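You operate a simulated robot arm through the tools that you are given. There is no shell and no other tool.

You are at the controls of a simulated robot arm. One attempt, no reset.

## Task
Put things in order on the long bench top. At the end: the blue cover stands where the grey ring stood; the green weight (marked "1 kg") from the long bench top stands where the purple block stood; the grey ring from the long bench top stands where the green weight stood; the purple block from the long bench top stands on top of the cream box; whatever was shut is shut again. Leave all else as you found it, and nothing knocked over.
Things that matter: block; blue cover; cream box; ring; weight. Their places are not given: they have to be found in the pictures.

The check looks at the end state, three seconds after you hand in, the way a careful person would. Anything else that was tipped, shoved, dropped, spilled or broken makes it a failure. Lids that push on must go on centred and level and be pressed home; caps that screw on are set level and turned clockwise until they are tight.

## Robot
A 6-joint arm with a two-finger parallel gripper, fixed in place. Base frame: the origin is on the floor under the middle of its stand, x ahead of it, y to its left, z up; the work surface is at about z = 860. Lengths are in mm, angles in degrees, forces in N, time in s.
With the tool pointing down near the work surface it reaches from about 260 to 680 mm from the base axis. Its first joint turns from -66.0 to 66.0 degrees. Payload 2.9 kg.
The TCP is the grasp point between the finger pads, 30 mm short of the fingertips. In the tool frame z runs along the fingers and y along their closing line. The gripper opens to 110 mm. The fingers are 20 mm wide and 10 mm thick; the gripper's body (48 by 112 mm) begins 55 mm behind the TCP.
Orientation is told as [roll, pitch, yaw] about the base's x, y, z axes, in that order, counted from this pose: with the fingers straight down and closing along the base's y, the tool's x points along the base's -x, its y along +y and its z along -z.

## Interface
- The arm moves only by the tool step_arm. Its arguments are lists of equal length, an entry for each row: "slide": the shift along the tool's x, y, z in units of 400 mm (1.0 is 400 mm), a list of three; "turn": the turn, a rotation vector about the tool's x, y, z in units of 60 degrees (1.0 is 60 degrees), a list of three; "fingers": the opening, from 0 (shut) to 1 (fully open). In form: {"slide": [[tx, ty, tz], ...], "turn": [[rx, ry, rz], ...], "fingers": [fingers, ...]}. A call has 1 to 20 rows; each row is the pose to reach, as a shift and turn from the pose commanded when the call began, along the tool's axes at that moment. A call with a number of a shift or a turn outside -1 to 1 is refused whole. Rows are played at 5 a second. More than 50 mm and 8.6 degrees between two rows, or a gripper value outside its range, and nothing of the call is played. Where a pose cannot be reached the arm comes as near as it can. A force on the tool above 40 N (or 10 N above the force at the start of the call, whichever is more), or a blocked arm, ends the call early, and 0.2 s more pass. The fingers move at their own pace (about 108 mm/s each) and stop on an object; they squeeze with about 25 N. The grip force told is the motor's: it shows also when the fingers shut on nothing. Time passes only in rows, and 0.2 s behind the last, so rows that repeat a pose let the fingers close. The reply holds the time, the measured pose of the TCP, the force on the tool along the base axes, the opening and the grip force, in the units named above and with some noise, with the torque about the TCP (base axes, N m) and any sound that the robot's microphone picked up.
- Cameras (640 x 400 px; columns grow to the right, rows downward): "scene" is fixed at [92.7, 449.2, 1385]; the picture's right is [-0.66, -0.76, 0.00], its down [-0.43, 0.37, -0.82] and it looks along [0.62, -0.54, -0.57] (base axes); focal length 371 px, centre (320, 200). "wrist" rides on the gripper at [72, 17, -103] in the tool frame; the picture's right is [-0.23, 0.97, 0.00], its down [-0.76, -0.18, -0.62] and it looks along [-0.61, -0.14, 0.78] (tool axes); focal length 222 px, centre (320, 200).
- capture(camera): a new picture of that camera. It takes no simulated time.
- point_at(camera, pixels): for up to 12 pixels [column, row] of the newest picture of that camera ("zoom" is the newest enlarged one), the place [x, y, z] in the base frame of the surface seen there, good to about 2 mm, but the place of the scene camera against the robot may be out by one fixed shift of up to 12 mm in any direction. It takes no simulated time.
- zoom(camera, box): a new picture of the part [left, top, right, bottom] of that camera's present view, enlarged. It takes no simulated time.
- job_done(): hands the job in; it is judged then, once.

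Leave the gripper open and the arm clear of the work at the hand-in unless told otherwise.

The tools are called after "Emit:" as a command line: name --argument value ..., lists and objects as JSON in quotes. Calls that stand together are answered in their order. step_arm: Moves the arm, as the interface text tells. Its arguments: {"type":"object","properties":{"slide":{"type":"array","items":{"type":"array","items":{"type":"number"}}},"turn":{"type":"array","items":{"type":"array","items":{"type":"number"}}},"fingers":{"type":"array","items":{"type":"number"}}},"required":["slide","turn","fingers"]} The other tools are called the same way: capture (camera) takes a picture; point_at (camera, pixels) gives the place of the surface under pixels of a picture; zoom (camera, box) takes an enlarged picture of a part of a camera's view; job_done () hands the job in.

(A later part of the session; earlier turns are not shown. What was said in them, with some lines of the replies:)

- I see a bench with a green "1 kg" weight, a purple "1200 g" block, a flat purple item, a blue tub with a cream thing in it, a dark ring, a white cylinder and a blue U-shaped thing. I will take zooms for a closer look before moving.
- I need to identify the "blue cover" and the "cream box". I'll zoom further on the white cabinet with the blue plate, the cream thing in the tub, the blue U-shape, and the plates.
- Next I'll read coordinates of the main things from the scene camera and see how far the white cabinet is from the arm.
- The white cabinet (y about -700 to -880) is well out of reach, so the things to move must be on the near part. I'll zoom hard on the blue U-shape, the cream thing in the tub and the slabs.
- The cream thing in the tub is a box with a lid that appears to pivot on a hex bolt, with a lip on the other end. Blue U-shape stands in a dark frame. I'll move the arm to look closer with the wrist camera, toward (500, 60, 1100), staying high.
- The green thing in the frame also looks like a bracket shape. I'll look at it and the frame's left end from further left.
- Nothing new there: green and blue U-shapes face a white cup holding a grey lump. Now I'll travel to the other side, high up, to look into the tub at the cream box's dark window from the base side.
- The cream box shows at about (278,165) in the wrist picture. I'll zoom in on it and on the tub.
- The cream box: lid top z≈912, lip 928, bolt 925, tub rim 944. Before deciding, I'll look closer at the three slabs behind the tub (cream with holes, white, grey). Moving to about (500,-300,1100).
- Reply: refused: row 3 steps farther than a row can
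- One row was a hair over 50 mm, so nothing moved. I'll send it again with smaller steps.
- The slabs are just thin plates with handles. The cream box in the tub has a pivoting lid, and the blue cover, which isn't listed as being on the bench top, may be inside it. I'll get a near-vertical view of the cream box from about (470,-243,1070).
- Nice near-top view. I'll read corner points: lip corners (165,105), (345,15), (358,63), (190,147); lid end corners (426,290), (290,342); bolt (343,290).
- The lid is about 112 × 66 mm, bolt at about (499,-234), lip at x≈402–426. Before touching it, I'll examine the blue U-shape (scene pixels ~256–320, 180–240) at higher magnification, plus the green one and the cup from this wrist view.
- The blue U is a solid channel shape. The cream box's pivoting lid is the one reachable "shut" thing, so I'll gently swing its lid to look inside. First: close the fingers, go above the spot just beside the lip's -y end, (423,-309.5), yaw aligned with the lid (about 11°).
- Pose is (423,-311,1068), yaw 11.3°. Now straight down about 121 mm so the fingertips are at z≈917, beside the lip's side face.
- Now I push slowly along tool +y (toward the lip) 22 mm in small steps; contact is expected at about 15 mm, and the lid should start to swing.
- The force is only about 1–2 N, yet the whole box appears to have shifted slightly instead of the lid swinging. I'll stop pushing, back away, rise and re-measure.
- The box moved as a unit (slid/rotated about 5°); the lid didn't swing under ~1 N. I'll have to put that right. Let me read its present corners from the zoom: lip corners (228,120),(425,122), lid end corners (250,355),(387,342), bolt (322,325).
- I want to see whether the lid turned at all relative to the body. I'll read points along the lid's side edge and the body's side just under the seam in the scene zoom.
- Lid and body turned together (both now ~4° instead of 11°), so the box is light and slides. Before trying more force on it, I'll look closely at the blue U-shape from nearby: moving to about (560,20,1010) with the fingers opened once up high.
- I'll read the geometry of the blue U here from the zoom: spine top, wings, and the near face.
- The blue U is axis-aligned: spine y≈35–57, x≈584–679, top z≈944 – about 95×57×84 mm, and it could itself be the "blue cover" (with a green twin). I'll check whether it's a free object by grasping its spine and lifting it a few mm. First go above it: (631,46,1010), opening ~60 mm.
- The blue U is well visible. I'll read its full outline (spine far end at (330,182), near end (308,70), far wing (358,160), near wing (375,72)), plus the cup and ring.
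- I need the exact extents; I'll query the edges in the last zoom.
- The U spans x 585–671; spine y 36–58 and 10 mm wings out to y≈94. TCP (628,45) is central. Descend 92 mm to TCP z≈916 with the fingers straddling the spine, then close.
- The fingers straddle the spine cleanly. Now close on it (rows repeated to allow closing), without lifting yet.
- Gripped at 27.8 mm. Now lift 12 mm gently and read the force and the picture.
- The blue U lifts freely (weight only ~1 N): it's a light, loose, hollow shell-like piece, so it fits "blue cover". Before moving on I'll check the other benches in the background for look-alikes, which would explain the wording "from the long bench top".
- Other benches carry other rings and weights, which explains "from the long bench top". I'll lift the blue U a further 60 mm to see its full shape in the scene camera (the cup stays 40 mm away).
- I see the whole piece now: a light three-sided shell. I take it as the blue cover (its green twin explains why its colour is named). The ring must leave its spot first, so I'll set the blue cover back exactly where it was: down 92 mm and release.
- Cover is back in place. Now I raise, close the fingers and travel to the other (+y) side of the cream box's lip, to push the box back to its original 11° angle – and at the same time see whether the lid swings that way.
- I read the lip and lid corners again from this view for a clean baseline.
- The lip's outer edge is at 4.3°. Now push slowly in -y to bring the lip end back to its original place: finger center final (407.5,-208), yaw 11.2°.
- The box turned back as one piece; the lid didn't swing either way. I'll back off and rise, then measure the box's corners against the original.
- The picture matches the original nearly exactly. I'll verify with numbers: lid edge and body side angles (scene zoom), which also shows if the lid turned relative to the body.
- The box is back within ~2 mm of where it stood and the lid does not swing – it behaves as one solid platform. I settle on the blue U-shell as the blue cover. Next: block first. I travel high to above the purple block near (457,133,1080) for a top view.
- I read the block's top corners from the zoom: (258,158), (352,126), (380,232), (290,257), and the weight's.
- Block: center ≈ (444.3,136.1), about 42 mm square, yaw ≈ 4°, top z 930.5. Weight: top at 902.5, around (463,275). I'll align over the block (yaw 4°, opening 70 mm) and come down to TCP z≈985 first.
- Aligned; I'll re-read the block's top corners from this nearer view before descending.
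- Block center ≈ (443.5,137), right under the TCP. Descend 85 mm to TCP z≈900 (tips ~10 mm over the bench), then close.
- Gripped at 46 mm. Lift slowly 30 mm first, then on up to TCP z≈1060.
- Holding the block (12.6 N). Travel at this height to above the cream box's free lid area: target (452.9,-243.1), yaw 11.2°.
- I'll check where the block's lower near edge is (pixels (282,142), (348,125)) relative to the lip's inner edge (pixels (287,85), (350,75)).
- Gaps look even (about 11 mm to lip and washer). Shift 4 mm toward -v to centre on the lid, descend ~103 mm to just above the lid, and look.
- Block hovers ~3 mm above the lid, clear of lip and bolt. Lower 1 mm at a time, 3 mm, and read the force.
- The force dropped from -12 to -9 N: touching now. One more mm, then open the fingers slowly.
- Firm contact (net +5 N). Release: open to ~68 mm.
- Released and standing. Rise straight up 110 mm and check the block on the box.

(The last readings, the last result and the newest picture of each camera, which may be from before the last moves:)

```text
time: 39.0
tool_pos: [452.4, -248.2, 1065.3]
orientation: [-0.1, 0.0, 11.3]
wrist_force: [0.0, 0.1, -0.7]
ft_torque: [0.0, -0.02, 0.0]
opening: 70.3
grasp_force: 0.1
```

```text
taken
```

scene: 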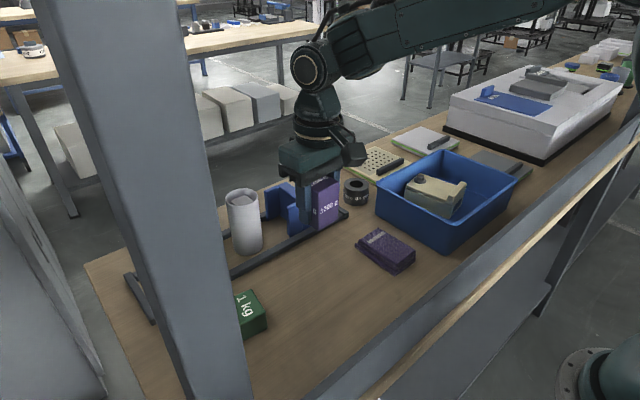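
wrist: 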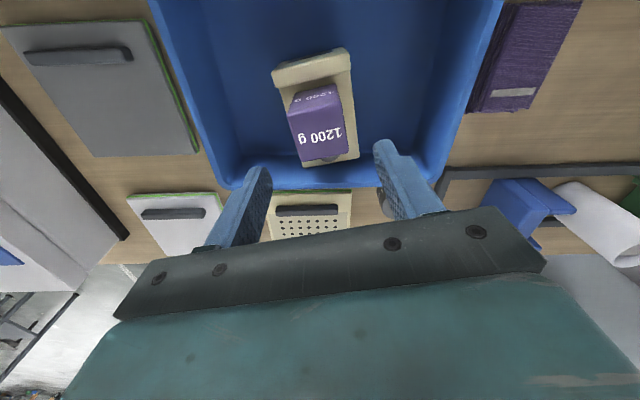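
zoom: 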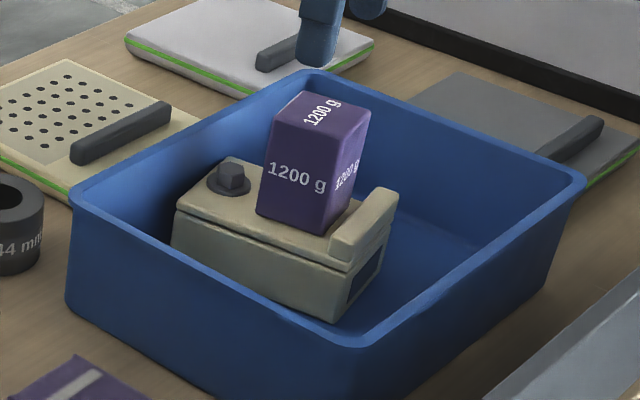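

The purple block stands cleanly on the cream box, between bolt and lip. Next the green weight: travel back at height toward (470,270), undoing the yaw.

Emit:
step_arm --slide '[[-0.022, 0.106, -0.02], [-0.044, 0.213, -0.037], [-0.067, 0.319, -0.037], [-0.089, 0.426, -0.037], [-0.111, 0.532, -0.037], [-0.133, 0.639, -0.037], [-0.156, 0.745, -0.037], [-0.178, 0.852, -0.037]]' --turn '[[0, 0, 0.03], [0, 0, 0.06], [0, 0, 0.09], [0, 0, 0.12], [0, 0, 0.15], [0, 0, 0.188], [0, 0, 0.188], [0, 0, 0.188]]' --fingers '[0.64, 0.64, 0.64, 0.8, 1, 1, 1, 1]'

Emit:
step_arm --slide '[[-0.006, 0.106, 0], [-0.012, 0.212, 0], [-0.02, 0.318, 0], [-0.025, 0.41, 0], [-0.025, 0.41, 0]]' --turn '[[0, 0, 0], [0, 0, 0], [0, 0, 0], [0, 0, 0], [0, 0, 0]]' --fingers '[1, 1, 1, 1, 1]'

Emit:
capture --camera "wrist"

Emit:
zoom --camera "wrist" --box '[250, 20, 410, 180]'

```text
time: 40.8
tool_pos: [455.8, 101.4, 1079.4]
orientation: [0.0, -0.1, -0.2]
wrist_force: [-0.8, -0.9, -0.5]
ft_torque: [0.03, 0.0, -0.01]
opening: 109.8
grasp_force: 0.2
```

```text
time: 42.0
tool_pos: [467.7, 264.9, 1079.4]
orientation: [0.0, 0.1, -0.1]
wrist_force: [-0.2, 0.0, -0.4]
ft_torque: [-0.01, 0.02, -0.03]
opening: 110.0
grasp_force: 0.1
```

```text
taken
```

wrist: 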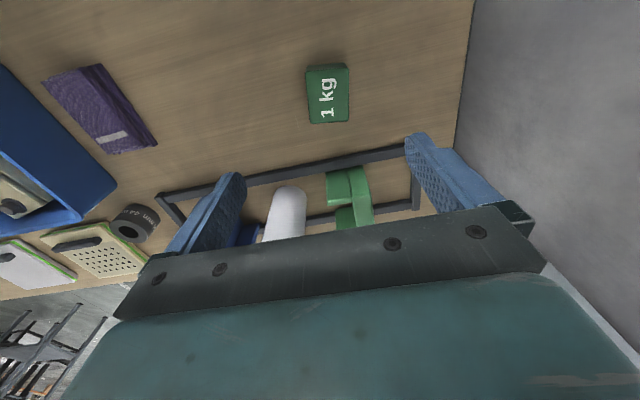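

```text
2.50 times, centred on (330, 100) of wrist
```

zoom: 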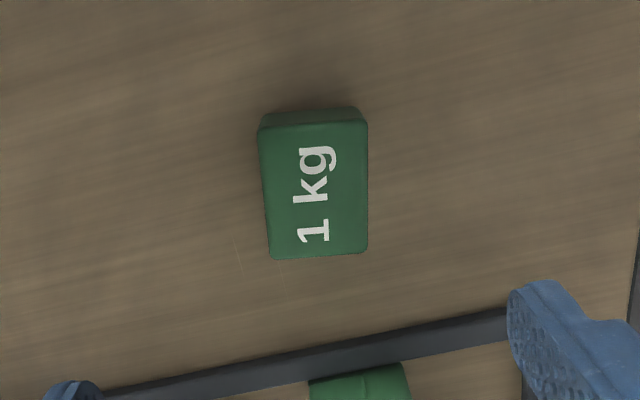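

Clear top view of the weight. I'll read its top corners from the zoom: (260,130), (366,122), (366,250), (272,258).

Emit:
point_at --camera "zoom" --pixels '[[263, 132], [363, 124], [363, 247], [275, 255], [318, 190], [262, 115], [360, 108]]'

```text
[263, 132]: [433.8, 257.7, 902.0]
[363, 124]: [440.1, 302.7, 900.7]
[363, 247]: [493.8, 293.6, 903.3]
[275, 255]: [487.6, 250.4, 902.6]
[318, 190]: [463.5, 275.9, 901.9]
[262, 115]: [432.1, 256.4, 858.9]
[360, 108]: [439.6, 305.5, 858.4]
```

Weight: center ≈ (463.8,276.1), ~48×57 mm, yaw ≈ -8°, top 902.5. Before moving there I'll check where the big grey pillar is (scene pixels (150,200), (200,300)), so the arm keeps clear.

Emit:
point_at --camera "scene" --pixels '[[100, 100], [180, 100], [150, 200], [200, 300], [220, 350], [60, 50]]'

Emit:
step_arm --slide '[[0.01, 0.028, 0.1], [0.01, 0.028, 0.2], [0.01, 0.028, 0.24], [0.01, 0.028, 0.24]]' --turn '[[0, 0, 0.065], [0, 0, 0.131], [0, 0, 0.131], [0, 0, 0.131]]' --fingers '[0.7, 0.7, 0.7, 0.7]'

Emit:
capture --camera "wrist"

```text
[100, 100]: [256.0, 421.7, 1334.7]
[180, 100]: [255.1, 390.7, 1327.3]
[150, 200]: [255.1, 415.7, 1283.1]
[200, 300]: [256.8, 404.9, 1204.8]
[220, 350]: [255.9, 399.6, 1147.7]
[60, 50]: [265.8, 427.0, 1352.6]
```

```text
time: 43.0
tool_pos: [464.4, 275.1, 983.5]
orientation: [0.1, 0.0, -8.0]
wrist_force: [0.2, 0.2, 0.2]
ft_torque: [-0.01, 0.02, -0.01]
opening: 77.2
grasp_force: 0.0
```

```text
taken
```

wrist: 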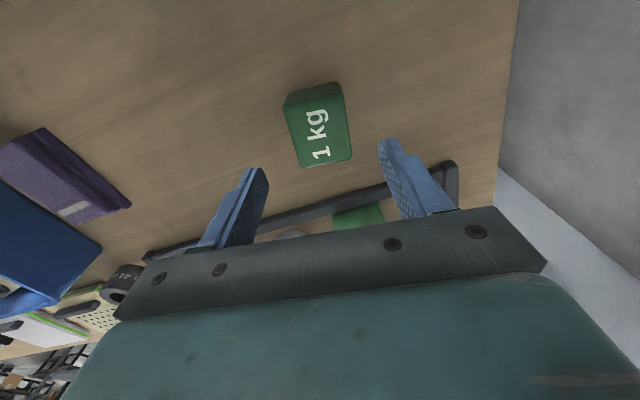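

The pillar stands near (256,405), well away. I re-read the weight's top corners from this closer view.

Emit:
zoom --camera "wrist" --box '[270, 70, 370, 180]'

Emit:
point_at --camera "wrist" --pixels '[[287, 109], [341, 96], [350, 156], [305, 166], [318, 130]]'

```text
3.64 times, centred on (320, 125) of wrist
```

zoom: 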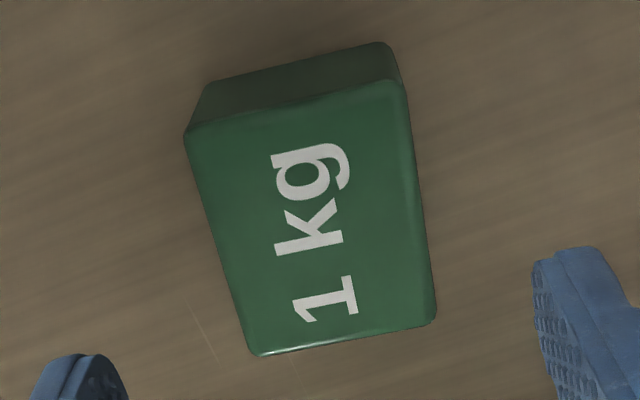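

```text
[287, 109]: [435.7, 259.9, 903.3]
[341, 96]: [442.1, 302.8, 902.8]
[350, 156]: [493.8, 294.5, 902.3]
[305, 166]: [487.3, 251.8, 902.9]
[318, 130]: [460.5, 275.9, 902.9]
```

Center ≈ (464.3,276.7); nudge 1.5 mm in y, descend 87 mm to TCP z≈896 and close.

Emit:
step_arm --slide '[[0, 0.004, 0.1], [0, 0.004, 0.19], [0, 0.004, 0.218], [0, 0.004, 0.218], [0, 0.004, 0.218], [0, 0.004, 0.218], [0, 0.004, 0.218]]' --turn '[[0, 0, 0], [0, 0, 0], [0, 0, 0], [0, 0, 0], [0, 0, 0], [0, 0, 0], [0, 0, 0]]' --fingers '[0.7, 0.7, 0.7, 0.25, 0.25, 0.25, 0.25]'

```text
time: 44.6
tool_pos: [464.2, 277.0, 894.7]
orientation: [0.0, -0.1, -8.0]
wrist_force: [1.5, -2.9, -0.5]
ft_torque: [-0.3, 0.03, 0.02]
opening: 49.8
grasp_force: 25.6
```

Gripped at 49.8 mm. Lift 90 mm (slowly at first) and travel to above the block's former place (443.8,136.5).

Emit:
step_arm --slide '[[0, 0, -0.025], [0, 0, -0.05], [0, 0, -0.12], [0, 0, -0.225], [0.001, -0.09, -0.225], [0.001, -0.18, -0.225], [0.002, -0.27, -0.225], [0.002, -0.355, -0.225], [0.002, -0.355, -0.225]]' --turn '[[0, 0, 0], [0, 0, 0], [0, 0, 0], [0, 0, 0], [0, 0, 0], [0, 0, 0], [0, 0, 0], [0, 0, 0], [0, 0, 0]]' --fingers '[0.25, 0.25, 0.25, 0.25, 0.25, 0.25, 0.25, 0.25, 0.25]'

Emit:
zoom --camera "scene" --box '[240, 160, 400, 320]'

Emit:
capture --camera "wrist"

```text
time: 46.6
tool_pos: [444.1, 135.7, 986.5]
orientation: [0.1, 0.1, -7.8]
wrist_force: [0.2, -0.1, -10.1]
ft_torque: [-0.02, 0.03, 0.01]
opening: 49.8
grasp_force: 25.5
```

```text
2.50 times, centred on (320, 240) of scene
```

zoom: 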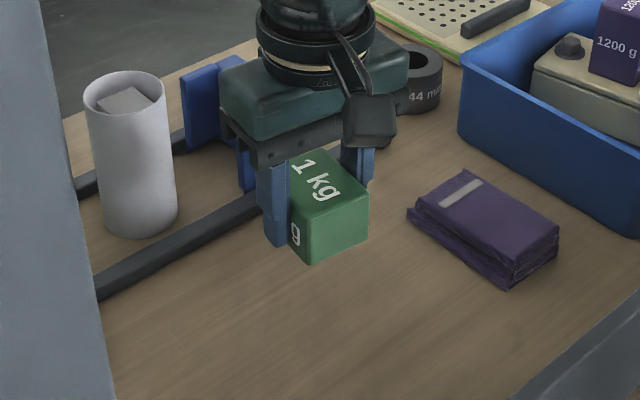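

```text
taken
```

wrist: 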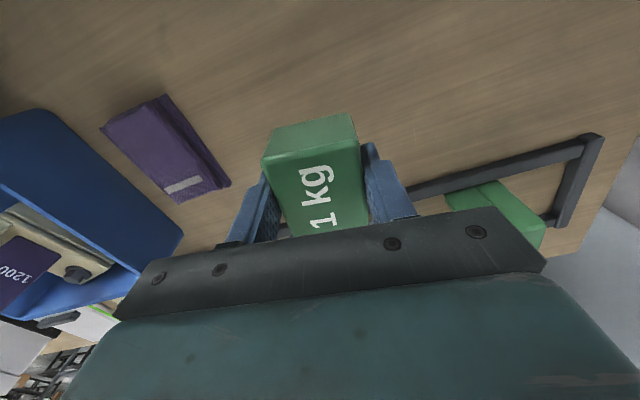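

Over (444,136), 10 N carried. Lower 88 mm, then the last 1.6 mm gently.

Emit:
step_arm --slide '[[0, 0.002, 0.08], [0, 0.002, 0.16], [0, 0.002, 0.205], [0, 0.002, 0.219], [0, 0.002, 0.222], [0, 0.002, 0.225], [0, 0.002, 0.225]]' --turn '[[0, 0, 0], [0, 0, 0], [0, 0, 0], [0, 0, 0], [0, 0, 0], [0, 0, 0], [0, 0, 0]]' --fingers '[0.25, 0.25, 0.25, 0.25, 0.25, 0.25, 0.25]'

```text
time: 48.2
tool_pos: [444.4, 136.6, 895.6]
orientation: [-0.1, 0.0, -8.0]
wrist_force: [1.0, -0.2, -9.5]
ft_torque: [0.0, 0.0, -0.02]
opening: 49.9
grasp_force: 25.4
```

Still carrying -9.5 N, not touching yet. Lower 1 mm steps, 3 mm more.

Emit:
step_arm --slide '[[0, 0, 0.0025], [0, 0, 0.0025]]' --turn '[[0, 0, 0], [0, 0, 0]]' --fingers '[0.25, 0.25]'

```text
time: 48.8
tool_pos: [443.5, 137.1, 896.8]
orientation: [0.0, 0.0, -7.9]
wrist_force: [-3.0, -0.7, -1.3]
ft_torque: [-0.21, 0.18, -0.11]
opening: 50.2
grasp_force: 25.0
```

Contact: the load is now on the bench (-1.3 N). Open the fingers to 77 mm and then rise.

Emit:
step_arm --slide '[[0, 0, 0], [0, 0, 0], [0, 0, 0], [0, 0, 0], [0, 0, -0.08], [0, 0, -0.18], [0, 0, -0.29], [0, 0, -0.4], [0, 0, -0.45]]' --turn '[[0, 0, 0], [0, 0, 0], [0, 0, 0], [0, 0, 0], [0, 0, 0], [0, 0, 0], [0, 0, 0], [0, 0, 0], [0, 0, 0]]' --fingers '[0.48, 0.55, 0.7, 0.7, 0.7, 0.7, 0.7, 0.7, 0.7]'

Emit:
capture --camera "wrist"

Emit:
capture --camera "scene"

```text
time: 50.8
tool_pos: [442.9, 136.8, 1074.9]
orientation: [-0.1, 0.0, -8.0]
wrist_force: [0.4, 0.3, 0.2]
ft_torque: [0.0, 0.02, -0.02]
opening: 77.2
grasp_force: 0.1
```

```text
taken
```

wrist: 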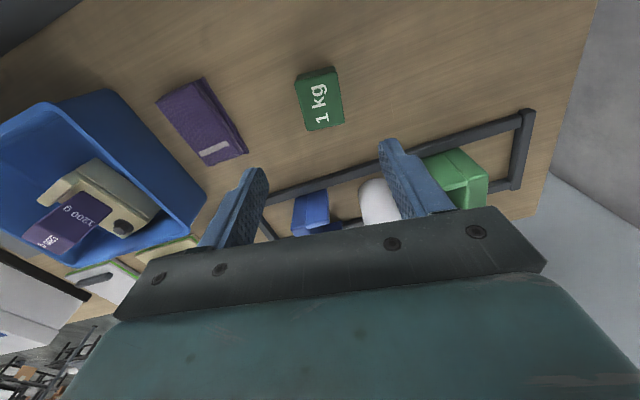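

```text
taken
```

scene: 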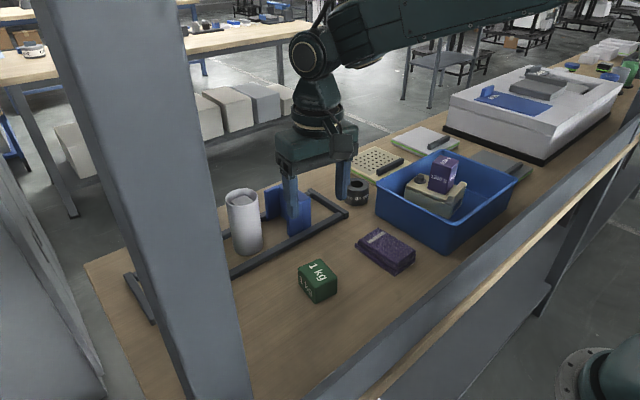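

Weight stands in the block's old place. Next, the ring: travel at height to about (600,-130,1080), yaw back to 0, for a top view.

Emit:
step_arm --slide '[[-0.069, -0.087, -0.01], [-0.137, -0.173, -0.01], [-0.206, -0.26, -0.01], [-0.275, -0.346, -0.01], [-0.344, -0.433, -0.01], [-0.412, -0.52, -0.01], [-0.481, -0.606, -0.01], [-0.481, -0.606, -0.01]]' --turn '[[0, 0, -0.02], [0, 0, -0.04], [0, 0, -0.06], [0, 0, -0.08], [0, 0, -0.1], [0, 0, -0.12], [0, 0, -0.133], [0, 0, -0.133]]' --fingers '[0.8, 0.9, 1, 1, 1, 1, 1, 1]'

Emit:
capture --camera "wrist"

Emit:
zoom --camera "wrist" --box '[250, 20, 410, 180]'

```text
time: 52.6
tool_pos: [601.8, -129.5, 1078.8]
orientation: [0.0, 0.0, 0.0]
wrist_force: [-0.7, -0.1, -0.8]
ft_torque: [0.02, 0.04, -0.01]
opening: 109.9
grasp_force: 0.0
```

```text
taken
```

wrist: 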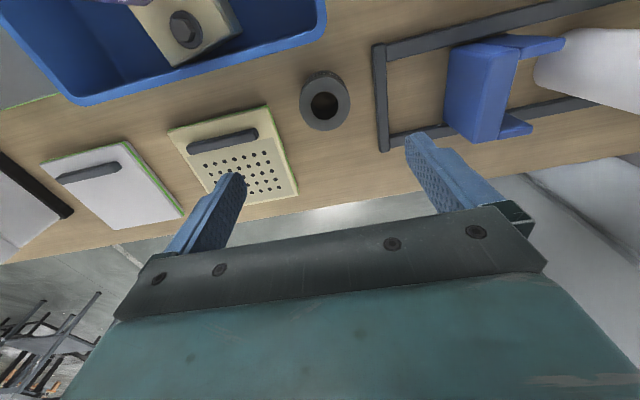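

```text
2.50 times, centred on (330, 100) of wrist
```

zoom: 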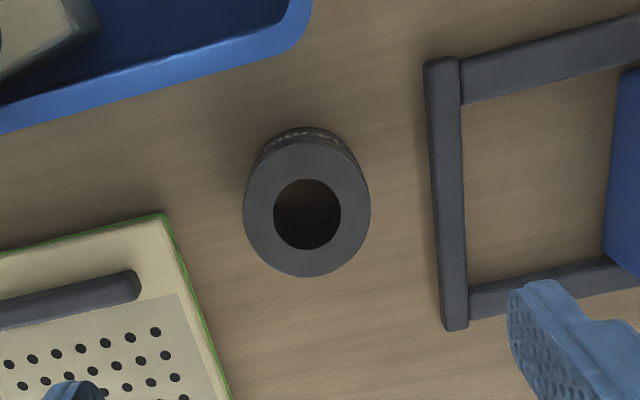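

I read the ring's rim in the zoom: left (247,205), right (367,205), top (306,138), bottom (306,274), plus the neighbours: slab corner (163,213), tub rim (290,50), frame end (450,200).

Emit:
point_at --camera "zoom" --pixels '[[250, 205], [365, 205], [305, 141], [305, 272], [260, 165], [350, 165], [262, 250], [350, 250], [165, 215], [230, 390], [295, 40], [440, 200]]'

```text
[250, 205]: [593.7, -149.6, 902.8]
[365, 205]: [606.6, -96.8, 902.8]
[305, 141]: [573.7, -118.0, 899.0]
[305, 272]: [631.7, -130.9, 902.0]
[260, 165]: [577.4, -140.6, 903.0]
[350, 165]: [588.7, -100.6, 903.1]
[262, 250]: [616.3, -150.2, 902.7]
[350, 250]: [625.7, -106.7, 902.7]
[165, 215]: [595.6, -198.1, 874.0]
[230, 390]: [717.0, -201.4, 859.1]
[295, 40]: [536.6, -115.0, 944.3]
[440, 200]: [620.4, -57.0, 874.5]
```

Ring: center ≈ (602,-124.3), outer diameter ≈ 58 mm, top 902.8. Neighbours clear. Shift 5 mm in +y, set opening 86 mm, and descend to TCP z≈985 first, then verify.

Emit:
step_arm --slide '[[0, 0.013, 0.08], [0, 0.013, 0.16], [0, 0.013, 0.24], [0, 0.013, 0.24]]' --turn '[[0, 0, 0], [0, 0, 0], [0, 0, 0], [0, 0, 0]]' --fingers '[0.78, 0.78, 0.78, 0.78]'

Emit:
capture --camera "wrist"

Emit:
zoom --camera "wrist" --box '[260, 80, 380, 200]'

```text
time: 53.6
tool_pos: [601.0, -124.4, 983.2]
orientation: [0.0, 0.0, 0.1]
wrist_force: [0.1, 1.0, 0.4]
ft_torque: [0.01, -0.02, 0.01]
opening: 85.9
grasp_force: 0.0
```

```text
taken
```

wrist: 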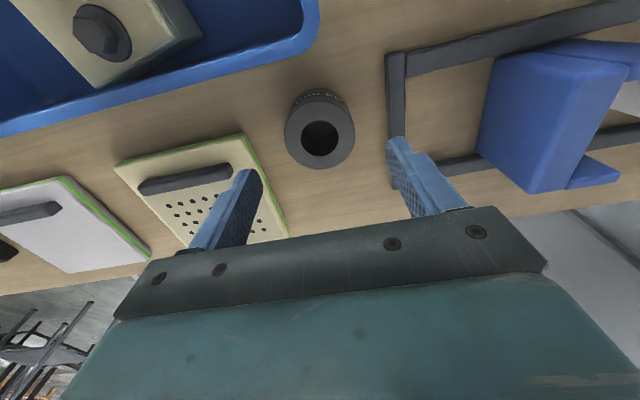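

```text
3.33 times, centred on (320, 140) of wrist
```

zoom: 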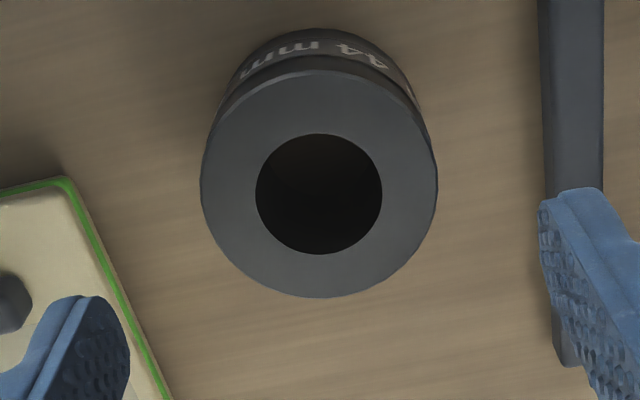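

Re-reading rim points from this closer view.

Emit:
point_at --camera "zoom" --pixels '[[206, 185], [432, 185], [320, 75], [322, 293], [240, 110], [402, 262], [400, 108], [240, 260]]'

```text
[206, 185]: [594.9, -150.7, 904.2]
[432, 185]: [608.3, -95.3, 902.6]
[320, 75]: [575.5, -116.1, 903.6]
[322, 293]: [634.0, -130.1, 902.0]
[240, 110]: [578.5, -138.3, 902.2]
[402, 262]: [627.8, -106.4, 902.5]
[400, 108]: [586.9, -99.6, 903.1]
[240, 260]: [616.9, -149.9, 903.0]
```

Center ≈ (602.5,-123.7). Tiny nudge, descend 87 mm to z≈896 and close on the ring.

Emit:
step_arm --slide '[[-0.003, 0.002, 0.1], [-0.003, 0.002, 0.19], [-0.003, 0.002, 0.218], [-0.003, 0.002, 0.218], [-0.003, 0.002, 0.218], [-0.003, 0.002, 0.218], [-0.003, 0.002, 0.218]]' --turn '[[0, 0, 0], [0, 0, 0], [0, 0, 0], [0, 0, 0], [0, 0, 0], [0, 0, 0], [0, 0, 0]]' --fingers '[0.78, 0.78, 0.78, 0.35, 0.35, 0.35, 0.35]'

```text
time: 55.2
tool_pos: [602.8, -122.1, 896.0]
orientation: [0.0, 0.0, 0.0]
wrist_force: [-1.1, -1.4, -1.2]
ft_torque: [-0.04, -0.02, 0.0]
opening: 58.2
grasp_force: 24.7
```

Gripped at 58 mm; ring's place recorded as (602.5,-123.5). Lift to z≈1040 and travel halfway toward the weight's old place (464.3,277).

Emit:
step_arm --slide '[[0, 0, -0.025], [0, 0, -0.08], [0, 0, -0.18], [0, 0, -0.28], [0, 0, -0.36], [0.04, 0.1, -0.36], [0.08, 0.2, -0.36], [0.12, 0.3, -0.36], [0.16, 0.4, -0.36], [0.2, 0.5, -0.36], [0.2, 0.5, -0.36]]' --turn '[[0, 0, 0], [0, 0, 0], [0, 0, 0], [0, 0, 0], [0, 0, 0], [0, 0, 0], [0, 0, 0], [0, 0, 0], [0, 0, 0], [0, 0, 0], [0, 0, 0]]' --fingers '[0.35, 0.35, 0.35, 0.35, 0.35, 0.35, 0.35, 0.35, 0.35, 0.35, 0.35]'

```text
time: 57.6
tool_pos: [520.3, 77.1, 1039.7]
orientation: [0.0, 0.0, 0.0]
wrist_force: [0.3, 0.5, -2.3]
ft_torque: [-0.02, 0.03, 0.01]
opening: 57.9
grasp_force: 25.1
```

Ring held (2.3 N). Second half to (464.3,277).

Emit:
step_arm --slide '[[0.028, 0.1, 0], [0.056, 0.2, 0], [0.084, 0.3, 0], [0.112, 0.4, 0], [0.14, 0.5, 0], [0.14, 0.5, 0]]' --turn '[[0, 0, 0], [0, 0, 0], [0, 0, 0], [0, 0, 0], [0, 0, 0], [0, 0, 0]]' --fingers '[0.35, 0.35, 0.35, 0.35, 0.35, 0.35]'

Emit:
capture --camera "wrist"

Emit:
capture --camera "scene"

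```text
time: 59.0
tool_pos: [464.2, 276.4, 1041.1]
orientation: [0.0, 0.0, 0.0]
wrist_force: [0.9, -0.9, -2.5]
ft_torque: [-0.02, -0.03, -0.01]
opening: 57.9
grasp_force: 25.0
```

```text
taken
```

wrist: 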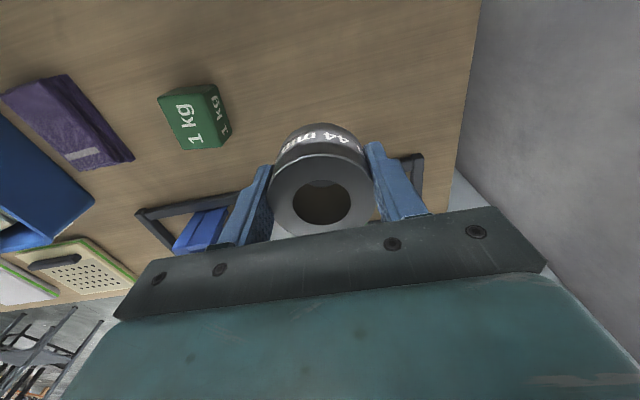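

```text
taken
```

scene: 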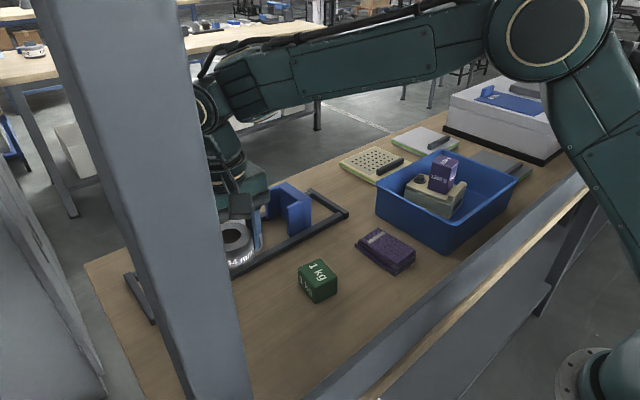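

Over (464.2,276.4). Lower 142 mm, then the last mm gently.

Emit:
step_arm --slide '[[0, 0.001, 0.1], [0, 0.001, 0.2], [0, 0.001, 0.29], [0, 0.001, 0.345], [0, 0.001, 0.355], [0, 0.001, 0.3575], [0, 0.001, 0.3575]]' --turn '[[0, 0, 0], [0, 0, 0], [0, 0, 0], [0, 0, 0], [0, 0, 0], [0, 0, 0], [0, 0, 0]]' --fingers '[0.35, 0.35, 0.35, 0.35, 0.35, 0.35, 0.35]'

```text
time: 60.6
tool_pos: [465.1, 276.9, 897.0]
orientation: [0.1, 0.0, 0.0]
wrist_force: [-0.1, -0.5, -1.7]
ft_torque: [0.01, 0.02, -0.03]
opening: 58.2
grasp_force: 25.1
```

One or two more mm until the load transfers.

Emit:
step_arm --slide '[[0, 0, 0.0025], [0, 0, 0.004], [0, 0, 0.004]]' --turn '[[0, 0, 0], [0, 0, 0], [0, 0, 0]]' --fingers '[0.35, 0.35, 0.35]'

```text
time: 61.4
tool_pos: [466.5, 277.3, 896.8]
orientation: [0.1, -0.1, 0.0]
wrist_force: [-4.7, -2.3, 13.4]
ft_torque: [-0.24, 0.07, -0.19]
opening: 57.6
grasp_force: 25.0
```

Touching firmly (13 N). Back off 1 mm and open, then rise.

Emit:
step_arm --slide '[[0, 0, -0.0025], [0, 0, -0.0025], [0, 0, -0.0025], [0, 0, -0.0025], [0, 0, -0.0025], [0, 0, -0.08], [0, 0, -0.18], [0, 0, -0.29], [0, 0, -0.4], [0, 0, -0.45]]' --turn '[[0, 0, 0], [0, 0, 0], [0, 0, 0], [0, 0, 0], [0, 0, 0], [0, 0, 0], [0, 0, 0], [0, 0, 0], [0, 0, 0], [0, 0, 0]]' --fingers '[0.5, 0.56, 0.65, 0.78, 0.78, 0.78, 0.78, 0.78, 0.78, 0.78]'

Emit:
capture --camera "wrist"

Emit:
zoom --camera "wrist" --box '[180, 20, 420, 180]'

```text
time: 63.6
tool_pos: [466.4, 276.0, 1076.0]
orientation: [0.1, 0.0, 0.1]
wrist_force: [0.2, -0.1, -0.6]
ft_torque: [-0.01, 0.01, -0.01]
opening: 86.0
grasp_force: 0.0
```

```text
taken
```

wrist: 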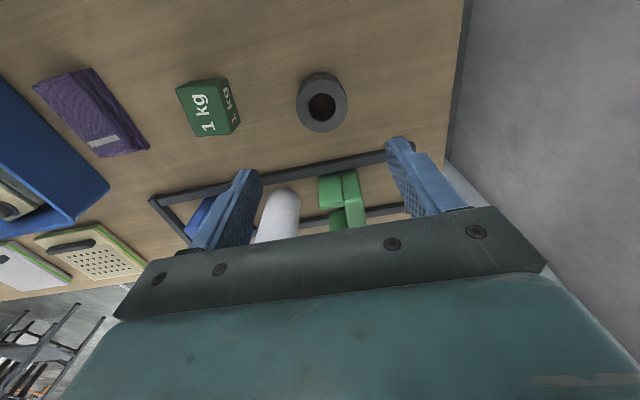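

```text
2.50 times, centred on (300, 100) of wrist
```

zoom: 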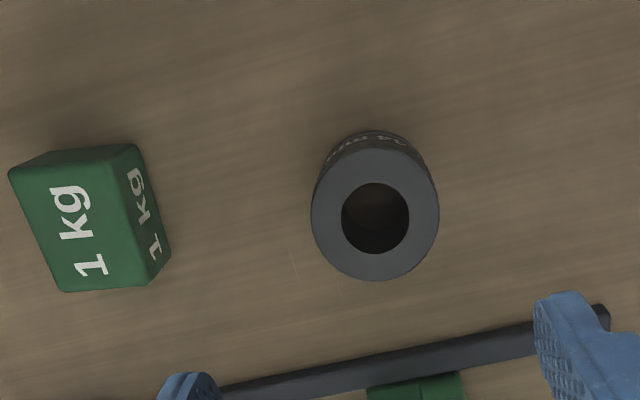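

I verify the ring's and weight's positions from this picture.

Emit:
point_at --camera "zoom" --pixels '[[314, 212], [436, 210], [375, 148], [375, 278], [335, 165], [415, 260], [15, 170], [132, 152], [60, 288], [150, 285], [118, 160], [140, 282]]'

```text
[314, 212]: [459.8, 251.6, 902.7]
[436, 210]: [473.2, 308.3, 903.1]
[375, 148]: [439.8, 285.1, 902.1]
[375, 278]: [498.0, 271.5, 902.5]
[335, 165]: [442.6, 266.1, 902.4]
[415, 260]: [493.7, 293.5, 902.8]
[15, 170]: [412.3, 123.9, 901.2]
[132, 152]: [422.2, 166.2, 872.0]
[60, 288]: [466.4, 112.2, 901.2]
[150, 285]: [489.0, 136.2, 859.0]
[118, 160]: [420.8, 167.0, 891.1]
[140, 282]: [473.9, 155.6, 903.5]
```

Ring is within ~3 mm of the weight's old spot; the weight is within ~3 mm of the block's. Now the blue cover: travel at height to above it, (628,46.5,1076), opening 60 mm.

Emit:
step_arm --slide '[[-0.058, -0.082, 0], [-0.115, -0.164, 0], [-0.173, -0.246, 0], [-0.231, -0.328, 0], [-0.288, -0.41, 0], [-0.346, -0.492, 0], [-0.404, -0.574, 0], [-0.404, -0.574, 0]]' --turn '[[0, 0, 0], [0, 0, 0], [0, 0, 0], [0, 0, 0], [0, 0, 0], [0, 0, 0], [0, 0, 0], [0, 0, 0]]' --fingers '[0.78, 0.7, 0.6, 0.545, 0.545, 0.545, 0.545, 0.545]'

Emit:
capture --camera "wrist"

Emit:
zoom --camera "wrist" --box '[260, 20, 420, 180]'

```text
time: 65.4
tool_pos: [628.2, 48.1, 1075.9]
orientation: [0.0, 0.0, -0.1]
wrist_force: [0.3, 0.8, 0.1]
ft_torque: [0.01, 0.0, -0.01]
opening: 60.3
grasp_force: 0.0
```

```text
taken
```

wrist: 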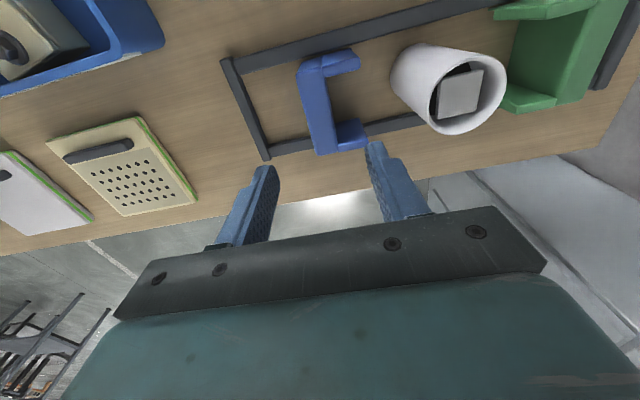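

```text
2.50 times, centred on (340, 100) of wrist
```

zoom: 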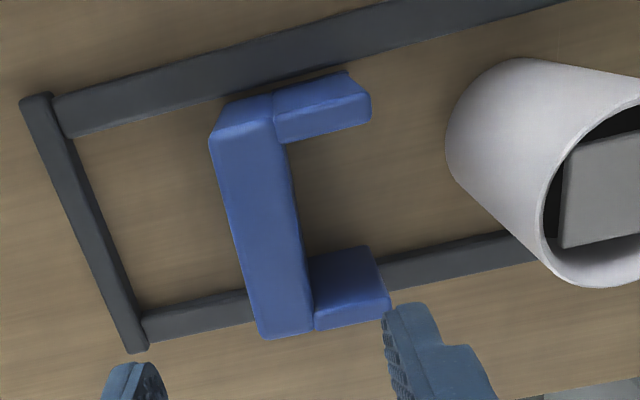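

Reading the cover's top corners: spine (213,140), (275,97), (262,335), (312,330); wings (368,98), (388,310).

Emit:
point_at --camera "zoom" --pixels '[[217, 140], [272, 125], [266, 332], [309, 325], [366, 112], [385, 308], [240, 230], [290, 230], [365, 95], [320, 326]]'

```text
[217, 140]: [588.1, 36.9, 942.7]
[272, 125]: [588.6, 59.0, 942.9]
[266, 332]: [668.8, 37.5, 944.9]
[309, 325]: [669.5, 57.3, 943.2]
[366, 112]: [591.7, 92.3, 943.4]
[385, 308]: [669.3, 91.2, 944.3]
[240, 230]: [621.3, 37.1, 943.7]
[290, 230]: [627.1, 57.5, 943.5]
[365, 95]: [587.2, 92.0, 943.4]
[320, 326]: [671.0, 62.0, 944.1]
```

The cover is exactly where I left it; TCP is centered on the spine. Descend 160 mm to z≈916, then close.

Emit:
step_arm --slide '[[0, 0, 0.1], [0, 0, 0.2], [0, 0, 0.3], [0, 0, 0.38], [0, 0, 0.4], [0, 0, 0.4], [0, 0, 0.4], [0, 0, 0.4], [0, 0, 0.4]]' --turn '[[0, 0, 0], [0, 0, 0], [0, 0, 0], [0, 0, 0], [0, 0, 0], [0, 0, 0], [0, 0, 0], [0, 0, 0], [0, 0, 0]]' --fingers '[0.545, 0.545, 0.545, 0.545, 0.545, 0.1, 0.1, 0.1, 0.1]'

```text
time: 67.4
tool_pos: [627.4, 48.7, 914.3]
orientation: [0.0, 0.0, 0.0]
wrist_force: [0.3, -0.1, -0.1]
ft_torque: [-0.02, -0.02, 0.03]
opening: 27.8
grasp_force: 24.8
```

Gripped (27.8 mm). Lift 96 mm and travel to the ring's old place; TCP target (602.4,-136), so the cover's middle sits on (602.4,-123.6).

Emit:
step_arm --slide '[[0, 0, -0.03], [0, 0, -0.08], [0, 0, -0.16], [0, 0, -0.24], [0.013, -0.092, -0.24], [0.025, -0.184, -0.24], [0.038, -0.276, -0.24], [0.051, -0.368, -0.24], [0.0635, -0.46, -0.24], [0.0635, -0.46, -0.24]]' --turn '[[0, 0, 0], [0, 0, 0], [0, 0, 0], [0, 0, 0], [0, 0, 0], [0, 0, 0], [0, 0, 0], [0, 0, 0], [0, 0, 0], [0, 0, 0]]' --fingers '[0.1, 0.1, 0.1, 0.1, 0.1, 0.1, 0.1, 0.1, 0.1, 0.1]'

Emit:
capture --camera "wrist"

Emit:
capture --camera "scene"

Emit:
zoom --camera "scene" --box '[300, 90, 460, 230]'

```text
time: 69.6
tool_pos: [603.3, -137.0, 1011.5]
orientation: [0.0, 0.0, 0.0]
wrist_force: [-0.2, -0.7, -0.8]
ft_torque: [0.02, 0.02, -0.04]
opening: 27.9
grasp_force: 24.6
```

```text
taken
```

wrist: 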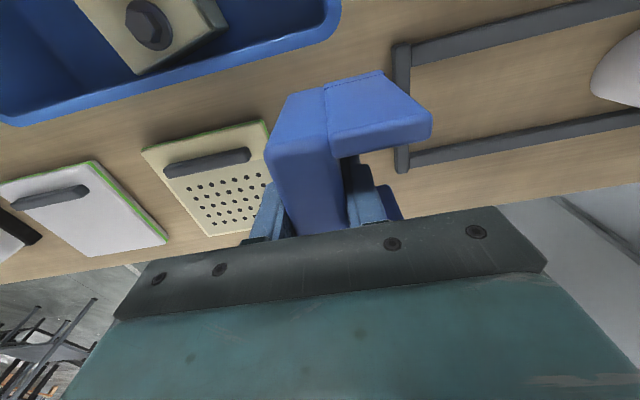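

```text
taken
```

scene: 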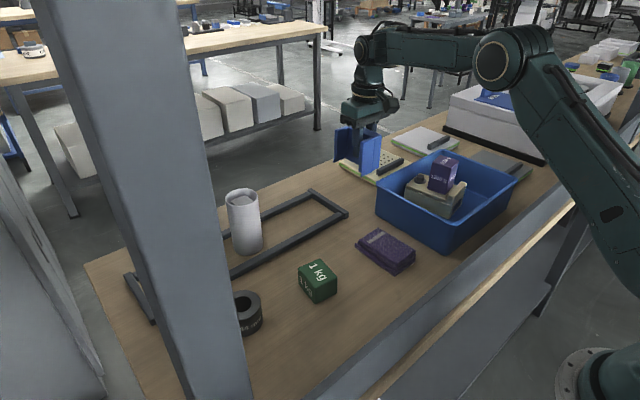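

```text
2.86 times, centred on (380, 160) of scene
```

zoom: 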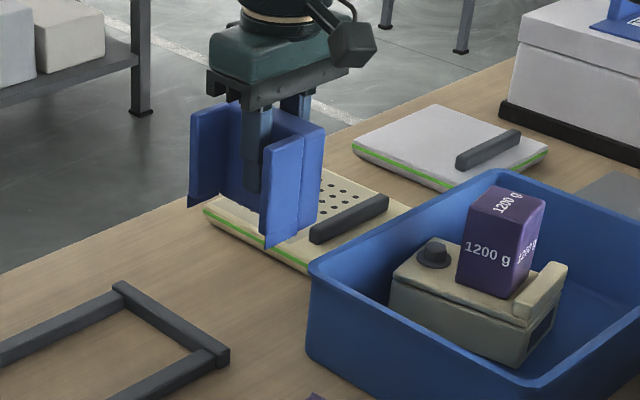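

The cover hovers over the ring's old place, clear of slab, tub and frame. Lower 94 mm, then gently to contact.

Emit:
step_arm --slide '[[0, 0, 0.1], [0, 0, 0.19], [0, 0, 0.225], [0, 0, 0.235], [0, 0, 0.2375], [0, 0, 0.24], [0, 0, 0.24]]' --turn '[[0, 0, 0], [0, 0, 0], [0, 0, 0], [0, 0, 0], [0, 0, 0], [0, 0, 0], [0, 0, 0]]' --fingers '[0.1, 0.1, 0.1, 0.1, 0.1, 0.1, 0.1]'

Emit:
zoom --camera "scene" --box '[320, 120, 420, 210]'

```text
time: 71.2
tool_pos: [602.8, -136.1, 915.6]
orientation: [0.0, 0.0, -0.1]
wrist_force: [-0.6, 0.1, -1.1]
ft_torque: [0.01, -0.02, 0.01]
opening: 27.8
grasp_force: 24.8
```

```text
4.44 times, centred on (370, 165) of scene
```

zoom: 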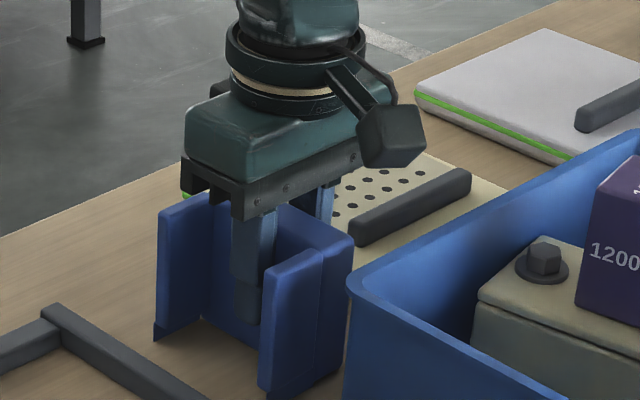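

Nearly down. Lower up to 2 mm more while watching the force.

Emit:
step_arm --slide '[[0, 0, 0.0015], [0, 0, 0.0025], [0, 0, 0.0025]]' --turn '[[0, 0, 0], [0, 0, 0], [0, 0, 0]]' --fingers '[0.1, 0.1, 0.1]'

```text
time: 72.0
tool_pos: [601.8, -135.8, 916.4]
orientation: [0.0, 0.1, 0.0]
wrist_force: [-1.0, 0.4, 5.1]
ft_torque: [0.1, 0.35, 0.03]
opening: 27.8
grasp_force: 24.9
```

Contact (+5 N). Open to 60 mm and rise straight up.

Emit:
step_arm --slide '[[0, 0, -0.0015], [0, 0, -0.0015], [0, 0, -0.0015], [0, 0, -0.0015], [0, 0, -0.08], [0, 0, -0.17], [0, 0, -0.27], [0, 0, -0.37], [0, 0, -0.42]]' --turn '[[0, 0, 0], [0, 0, 0], [0, 0, 0], [0, 0, 0], [0, 0, 0], [0, 0, 0], [0, 0, 0], [0, 0, 0], [0, 0, 0]]' --fingers '[0.3, 0.4, 0.545, 0.545, 0.545, 0.545, 0.545, 0.545, 0.545]'

Emit:
capture --camera "wrist"

Emit:
zoom --camera "wrist" --box '[240, 20, 420, 180]'

Emit:
capture --camera "scene"

```text
time: 74.0
tool_pos: [601.1, -137.0, 1084.0]
orientation: [0.0, -0.1, 0.0]
wrist_force: [0.0, 0.2, 0.5]
ft_torque: [0.01, -0.01, -0.01]
opening: 60.0
grasp_force: 0.1
```

```text
taken
```

wrist: 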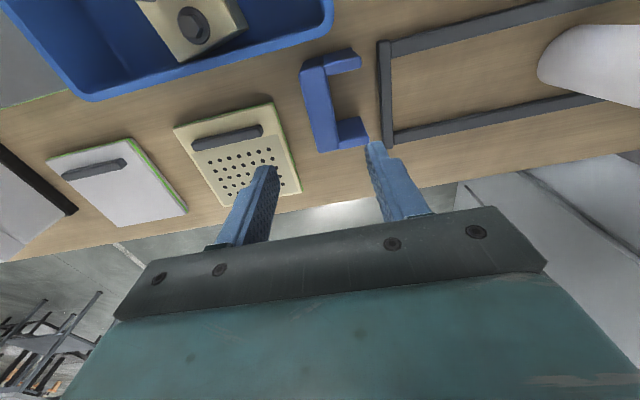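

```text
2.50 times, centred on (330, 100) of wrist
```

zoom: 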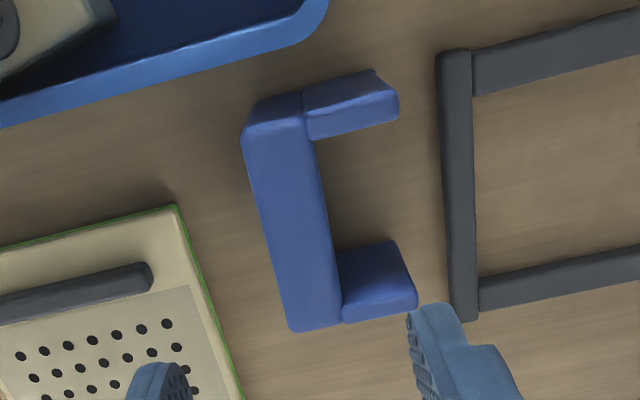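

```text
taken
```

scene: 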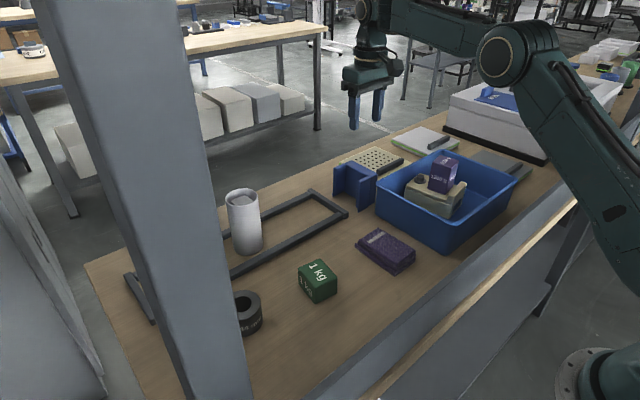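

All four moves are done. Let me verify the cover's position and that it stands level, from this zoom.

Emit:
point_at --camera "zoom" --pixels '[[330, 180], [250, 210], [300, 300]]'

Emit:
point_at --camera "wrist" --pixels '[[304, 74], [326, 72], [320, 150], [337, 146], [358, 65], [366, 138], [357, 60]]'

Emit:
zoom --camera "scene" --box '[310, 140, 490, 260]'

```text
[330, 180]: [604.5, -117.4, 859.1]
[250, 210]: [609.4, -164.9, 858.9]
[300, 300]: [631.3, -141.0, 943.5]
```

```text
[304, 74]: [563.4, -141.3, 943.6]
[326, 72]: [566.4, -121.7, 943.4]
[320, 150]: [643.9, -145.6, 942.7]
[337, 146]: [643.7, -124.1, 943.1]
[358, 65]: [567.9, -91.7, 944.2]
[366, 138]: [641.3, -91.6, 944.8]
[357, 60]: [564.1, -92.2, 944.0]
```

```text
3.33 times, centred on (400, 200) of scene
```

zoom: 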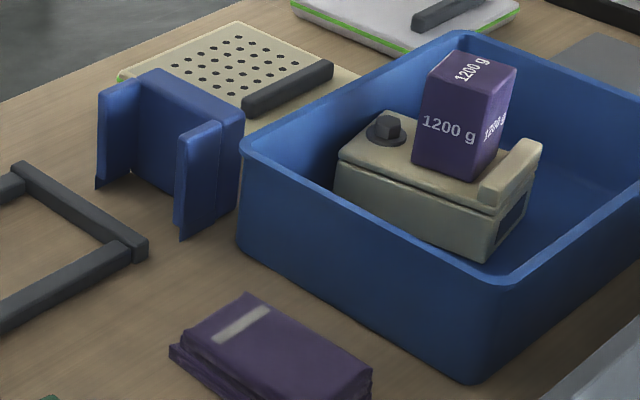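

The cover is level (top 943–944 at all corners), centered near (603,-120). Now I retreat up to the start pose region (410,40,1151) with the gripper open.

Emit:
step_arm --slide '[[0, 0, -0.1], [0.08, 0.074, -0.1675], [0.16, 0.148, -0.1675], [0.24, 0.221, -0.1675], [0.32, 0.295, -0.1675], [0.4, 0.369, -0.1675], [0.4775, 0.4425, -0.1675], [0.4775, 0.4425, -0.1675]]' --turn '[[0, 0, 0], [0, 0, 0], [0, 0, 0], [0, 0, 0], [0, 0, 0], [0, 0, 0], [0, 0, 0], [0, 0, 0]]' --fingers '[0.6, 0.7, 0.8, 0.9, 1, 1, 1, 1]'

Emit:
capture --camera "scene"

Emit:
capture --camera "wrist"

Emit:
zoom --camera "scene" --box '[200, 140, 480, 350]'

```text
refused: row 2 steps farther than a row can; nothing moved
```

```text
taken
```

scene: 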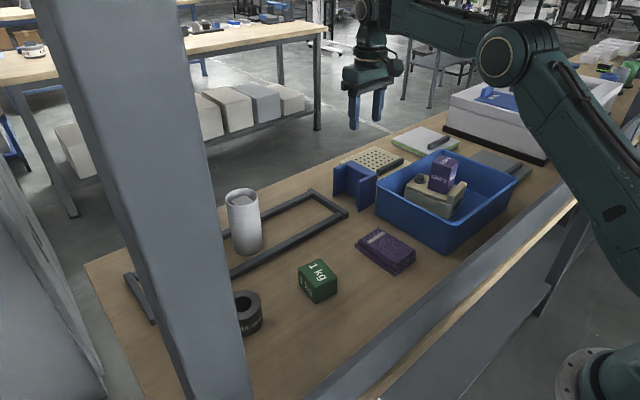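

```text
taken
```

wrist: 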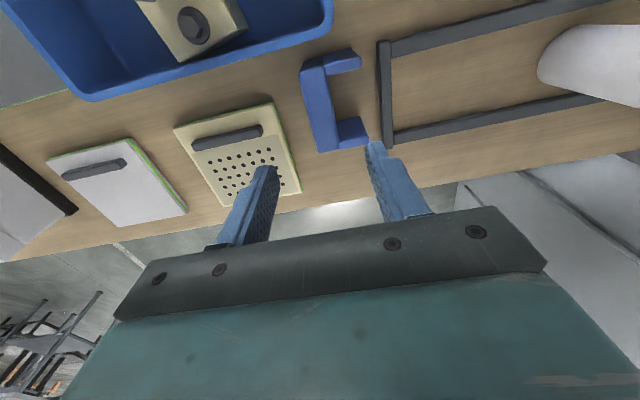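

```text
1.90 times, centred on (340, 245) of scene
```

zoom: 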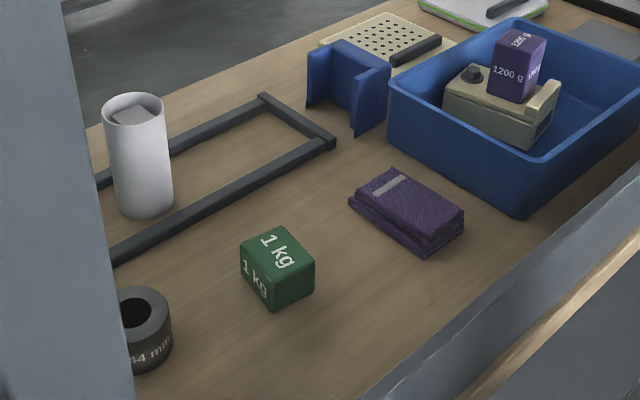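

That row was 51 mm, so nothing moved. Everything on the bench looks right in the picture. I resend the retreat with a pure rise first.

Emit:
step_arm --slide '[[0, 0, -0.09], [0, 0, -0.1675], [0.08, 0.074, -0.1675], [0.16, 0.148, -0.1675], [0.24, 0.221, -0.1675], [0.32, 0.295, -0.1675], [0.4, 0.369, -0.1675], [0.4775, 0.4425, -0.1675], [0.4775, 0.4425, -0.1675]]' --turn '[[0, 0, 0], [0, 0, 0], [0, 0, 0], [0, 0, 0], [0, 0, 0], [0, 0, 0], [0, 0, 0], [0, 0, 0], [0, 0, 0]]' --fingers '[0.6, 0.7, 0.8, 0.9, 1, 1, 1, 1, 1]'

Emit:
capture --camera "scene"

Emit:
capture --camera "wrist"

Emit:
zoom --camera "wrist" --box '[0, 30, 560, 250]'

```text
time: 76.0
tool_pos: [410.6, 40.1, 1148.6]
orientation: [0.0, 0.0, -0.1]
wrist_force: [-0.3, 0.7, 0.3]
ft_torque: [-0.03, 0.03, 0.0]
opening: 110.0
grasp_force: 0.1
```

```text
taken
```

scene: 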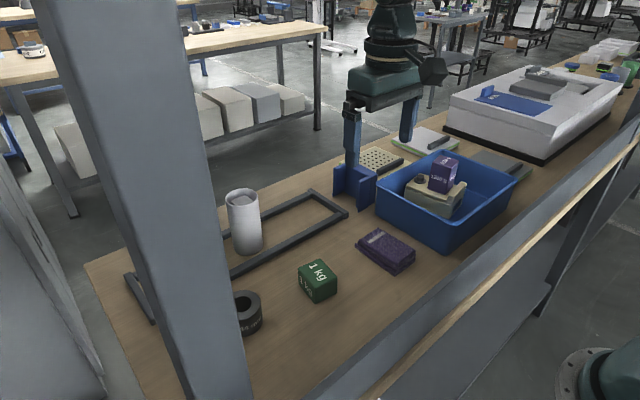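

```text
taken
```

wrist: 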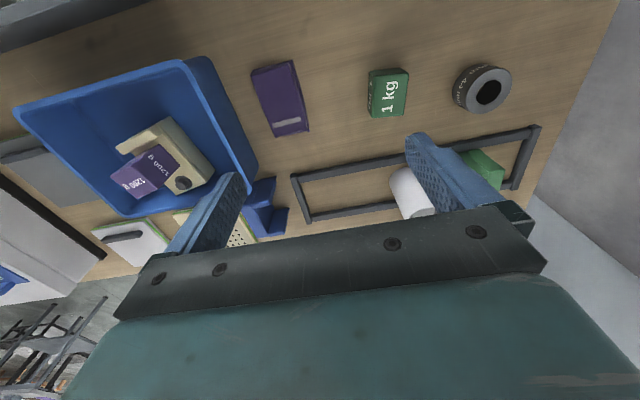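

```text
1.14 times, centred on (280, 140) of wrist
```

zoom: 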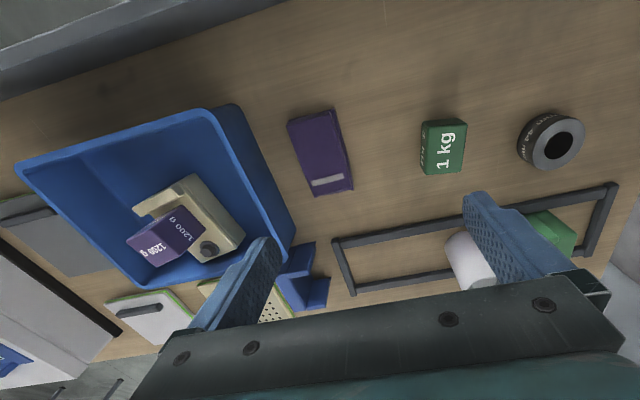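

Final check:
- The block stands on the cream box.
- The weight stands in the block's old place, the ring in the weight's, and the blue cover in the ring's.
- The cup, green piece, cloth, tub and frame have not moved, and the cream box is back within about 2 mm with its lid shut.
- The gripper is open and the arm is high and clear.

Handing in now.

Emit:
job_done

```text
The job is handed in.
```

I've handed in the job with all four moves made, but one thing rests on my reading of the task: which object "the blue cover" is. I took it to be the loose blue U-shaped piece that stood in the dark frame. It lifts freely, weighs only about 100 g, and has a green twin. No other loose blue piece that size was in reach. If a different blue cover was meant, for example one shut inside the cream box, then the cover placement is wrong.

| Thing | Where it stands now | How close |
|---|---|---|
| Blue cover | Where the grey ring stood | Middle about 4 mm off, level |
| Green weight ("1 kg") | Where the purple block stood | Within about 3 mm |
| Grey ring | Where the green weight stood | About 4 mm off |
| Purple block ("1200 g") | On top of the cream box, between bolt and lip | Standing upright on the lid |

- **Cream box:** while looking for the cover I pushed the lip of its lid to see if it would open. The lid did not move, but the whole box turned about 7° in the tub. I pushed it back to within about 2 mm of where it was, and the lid stayed shut.
- **Everything else:** the cup, green piece, purple cloth, tub, frame and slabs look as they were in the last pictures. Nothing was knocked over. The arm is back near its start position with the gripper open.
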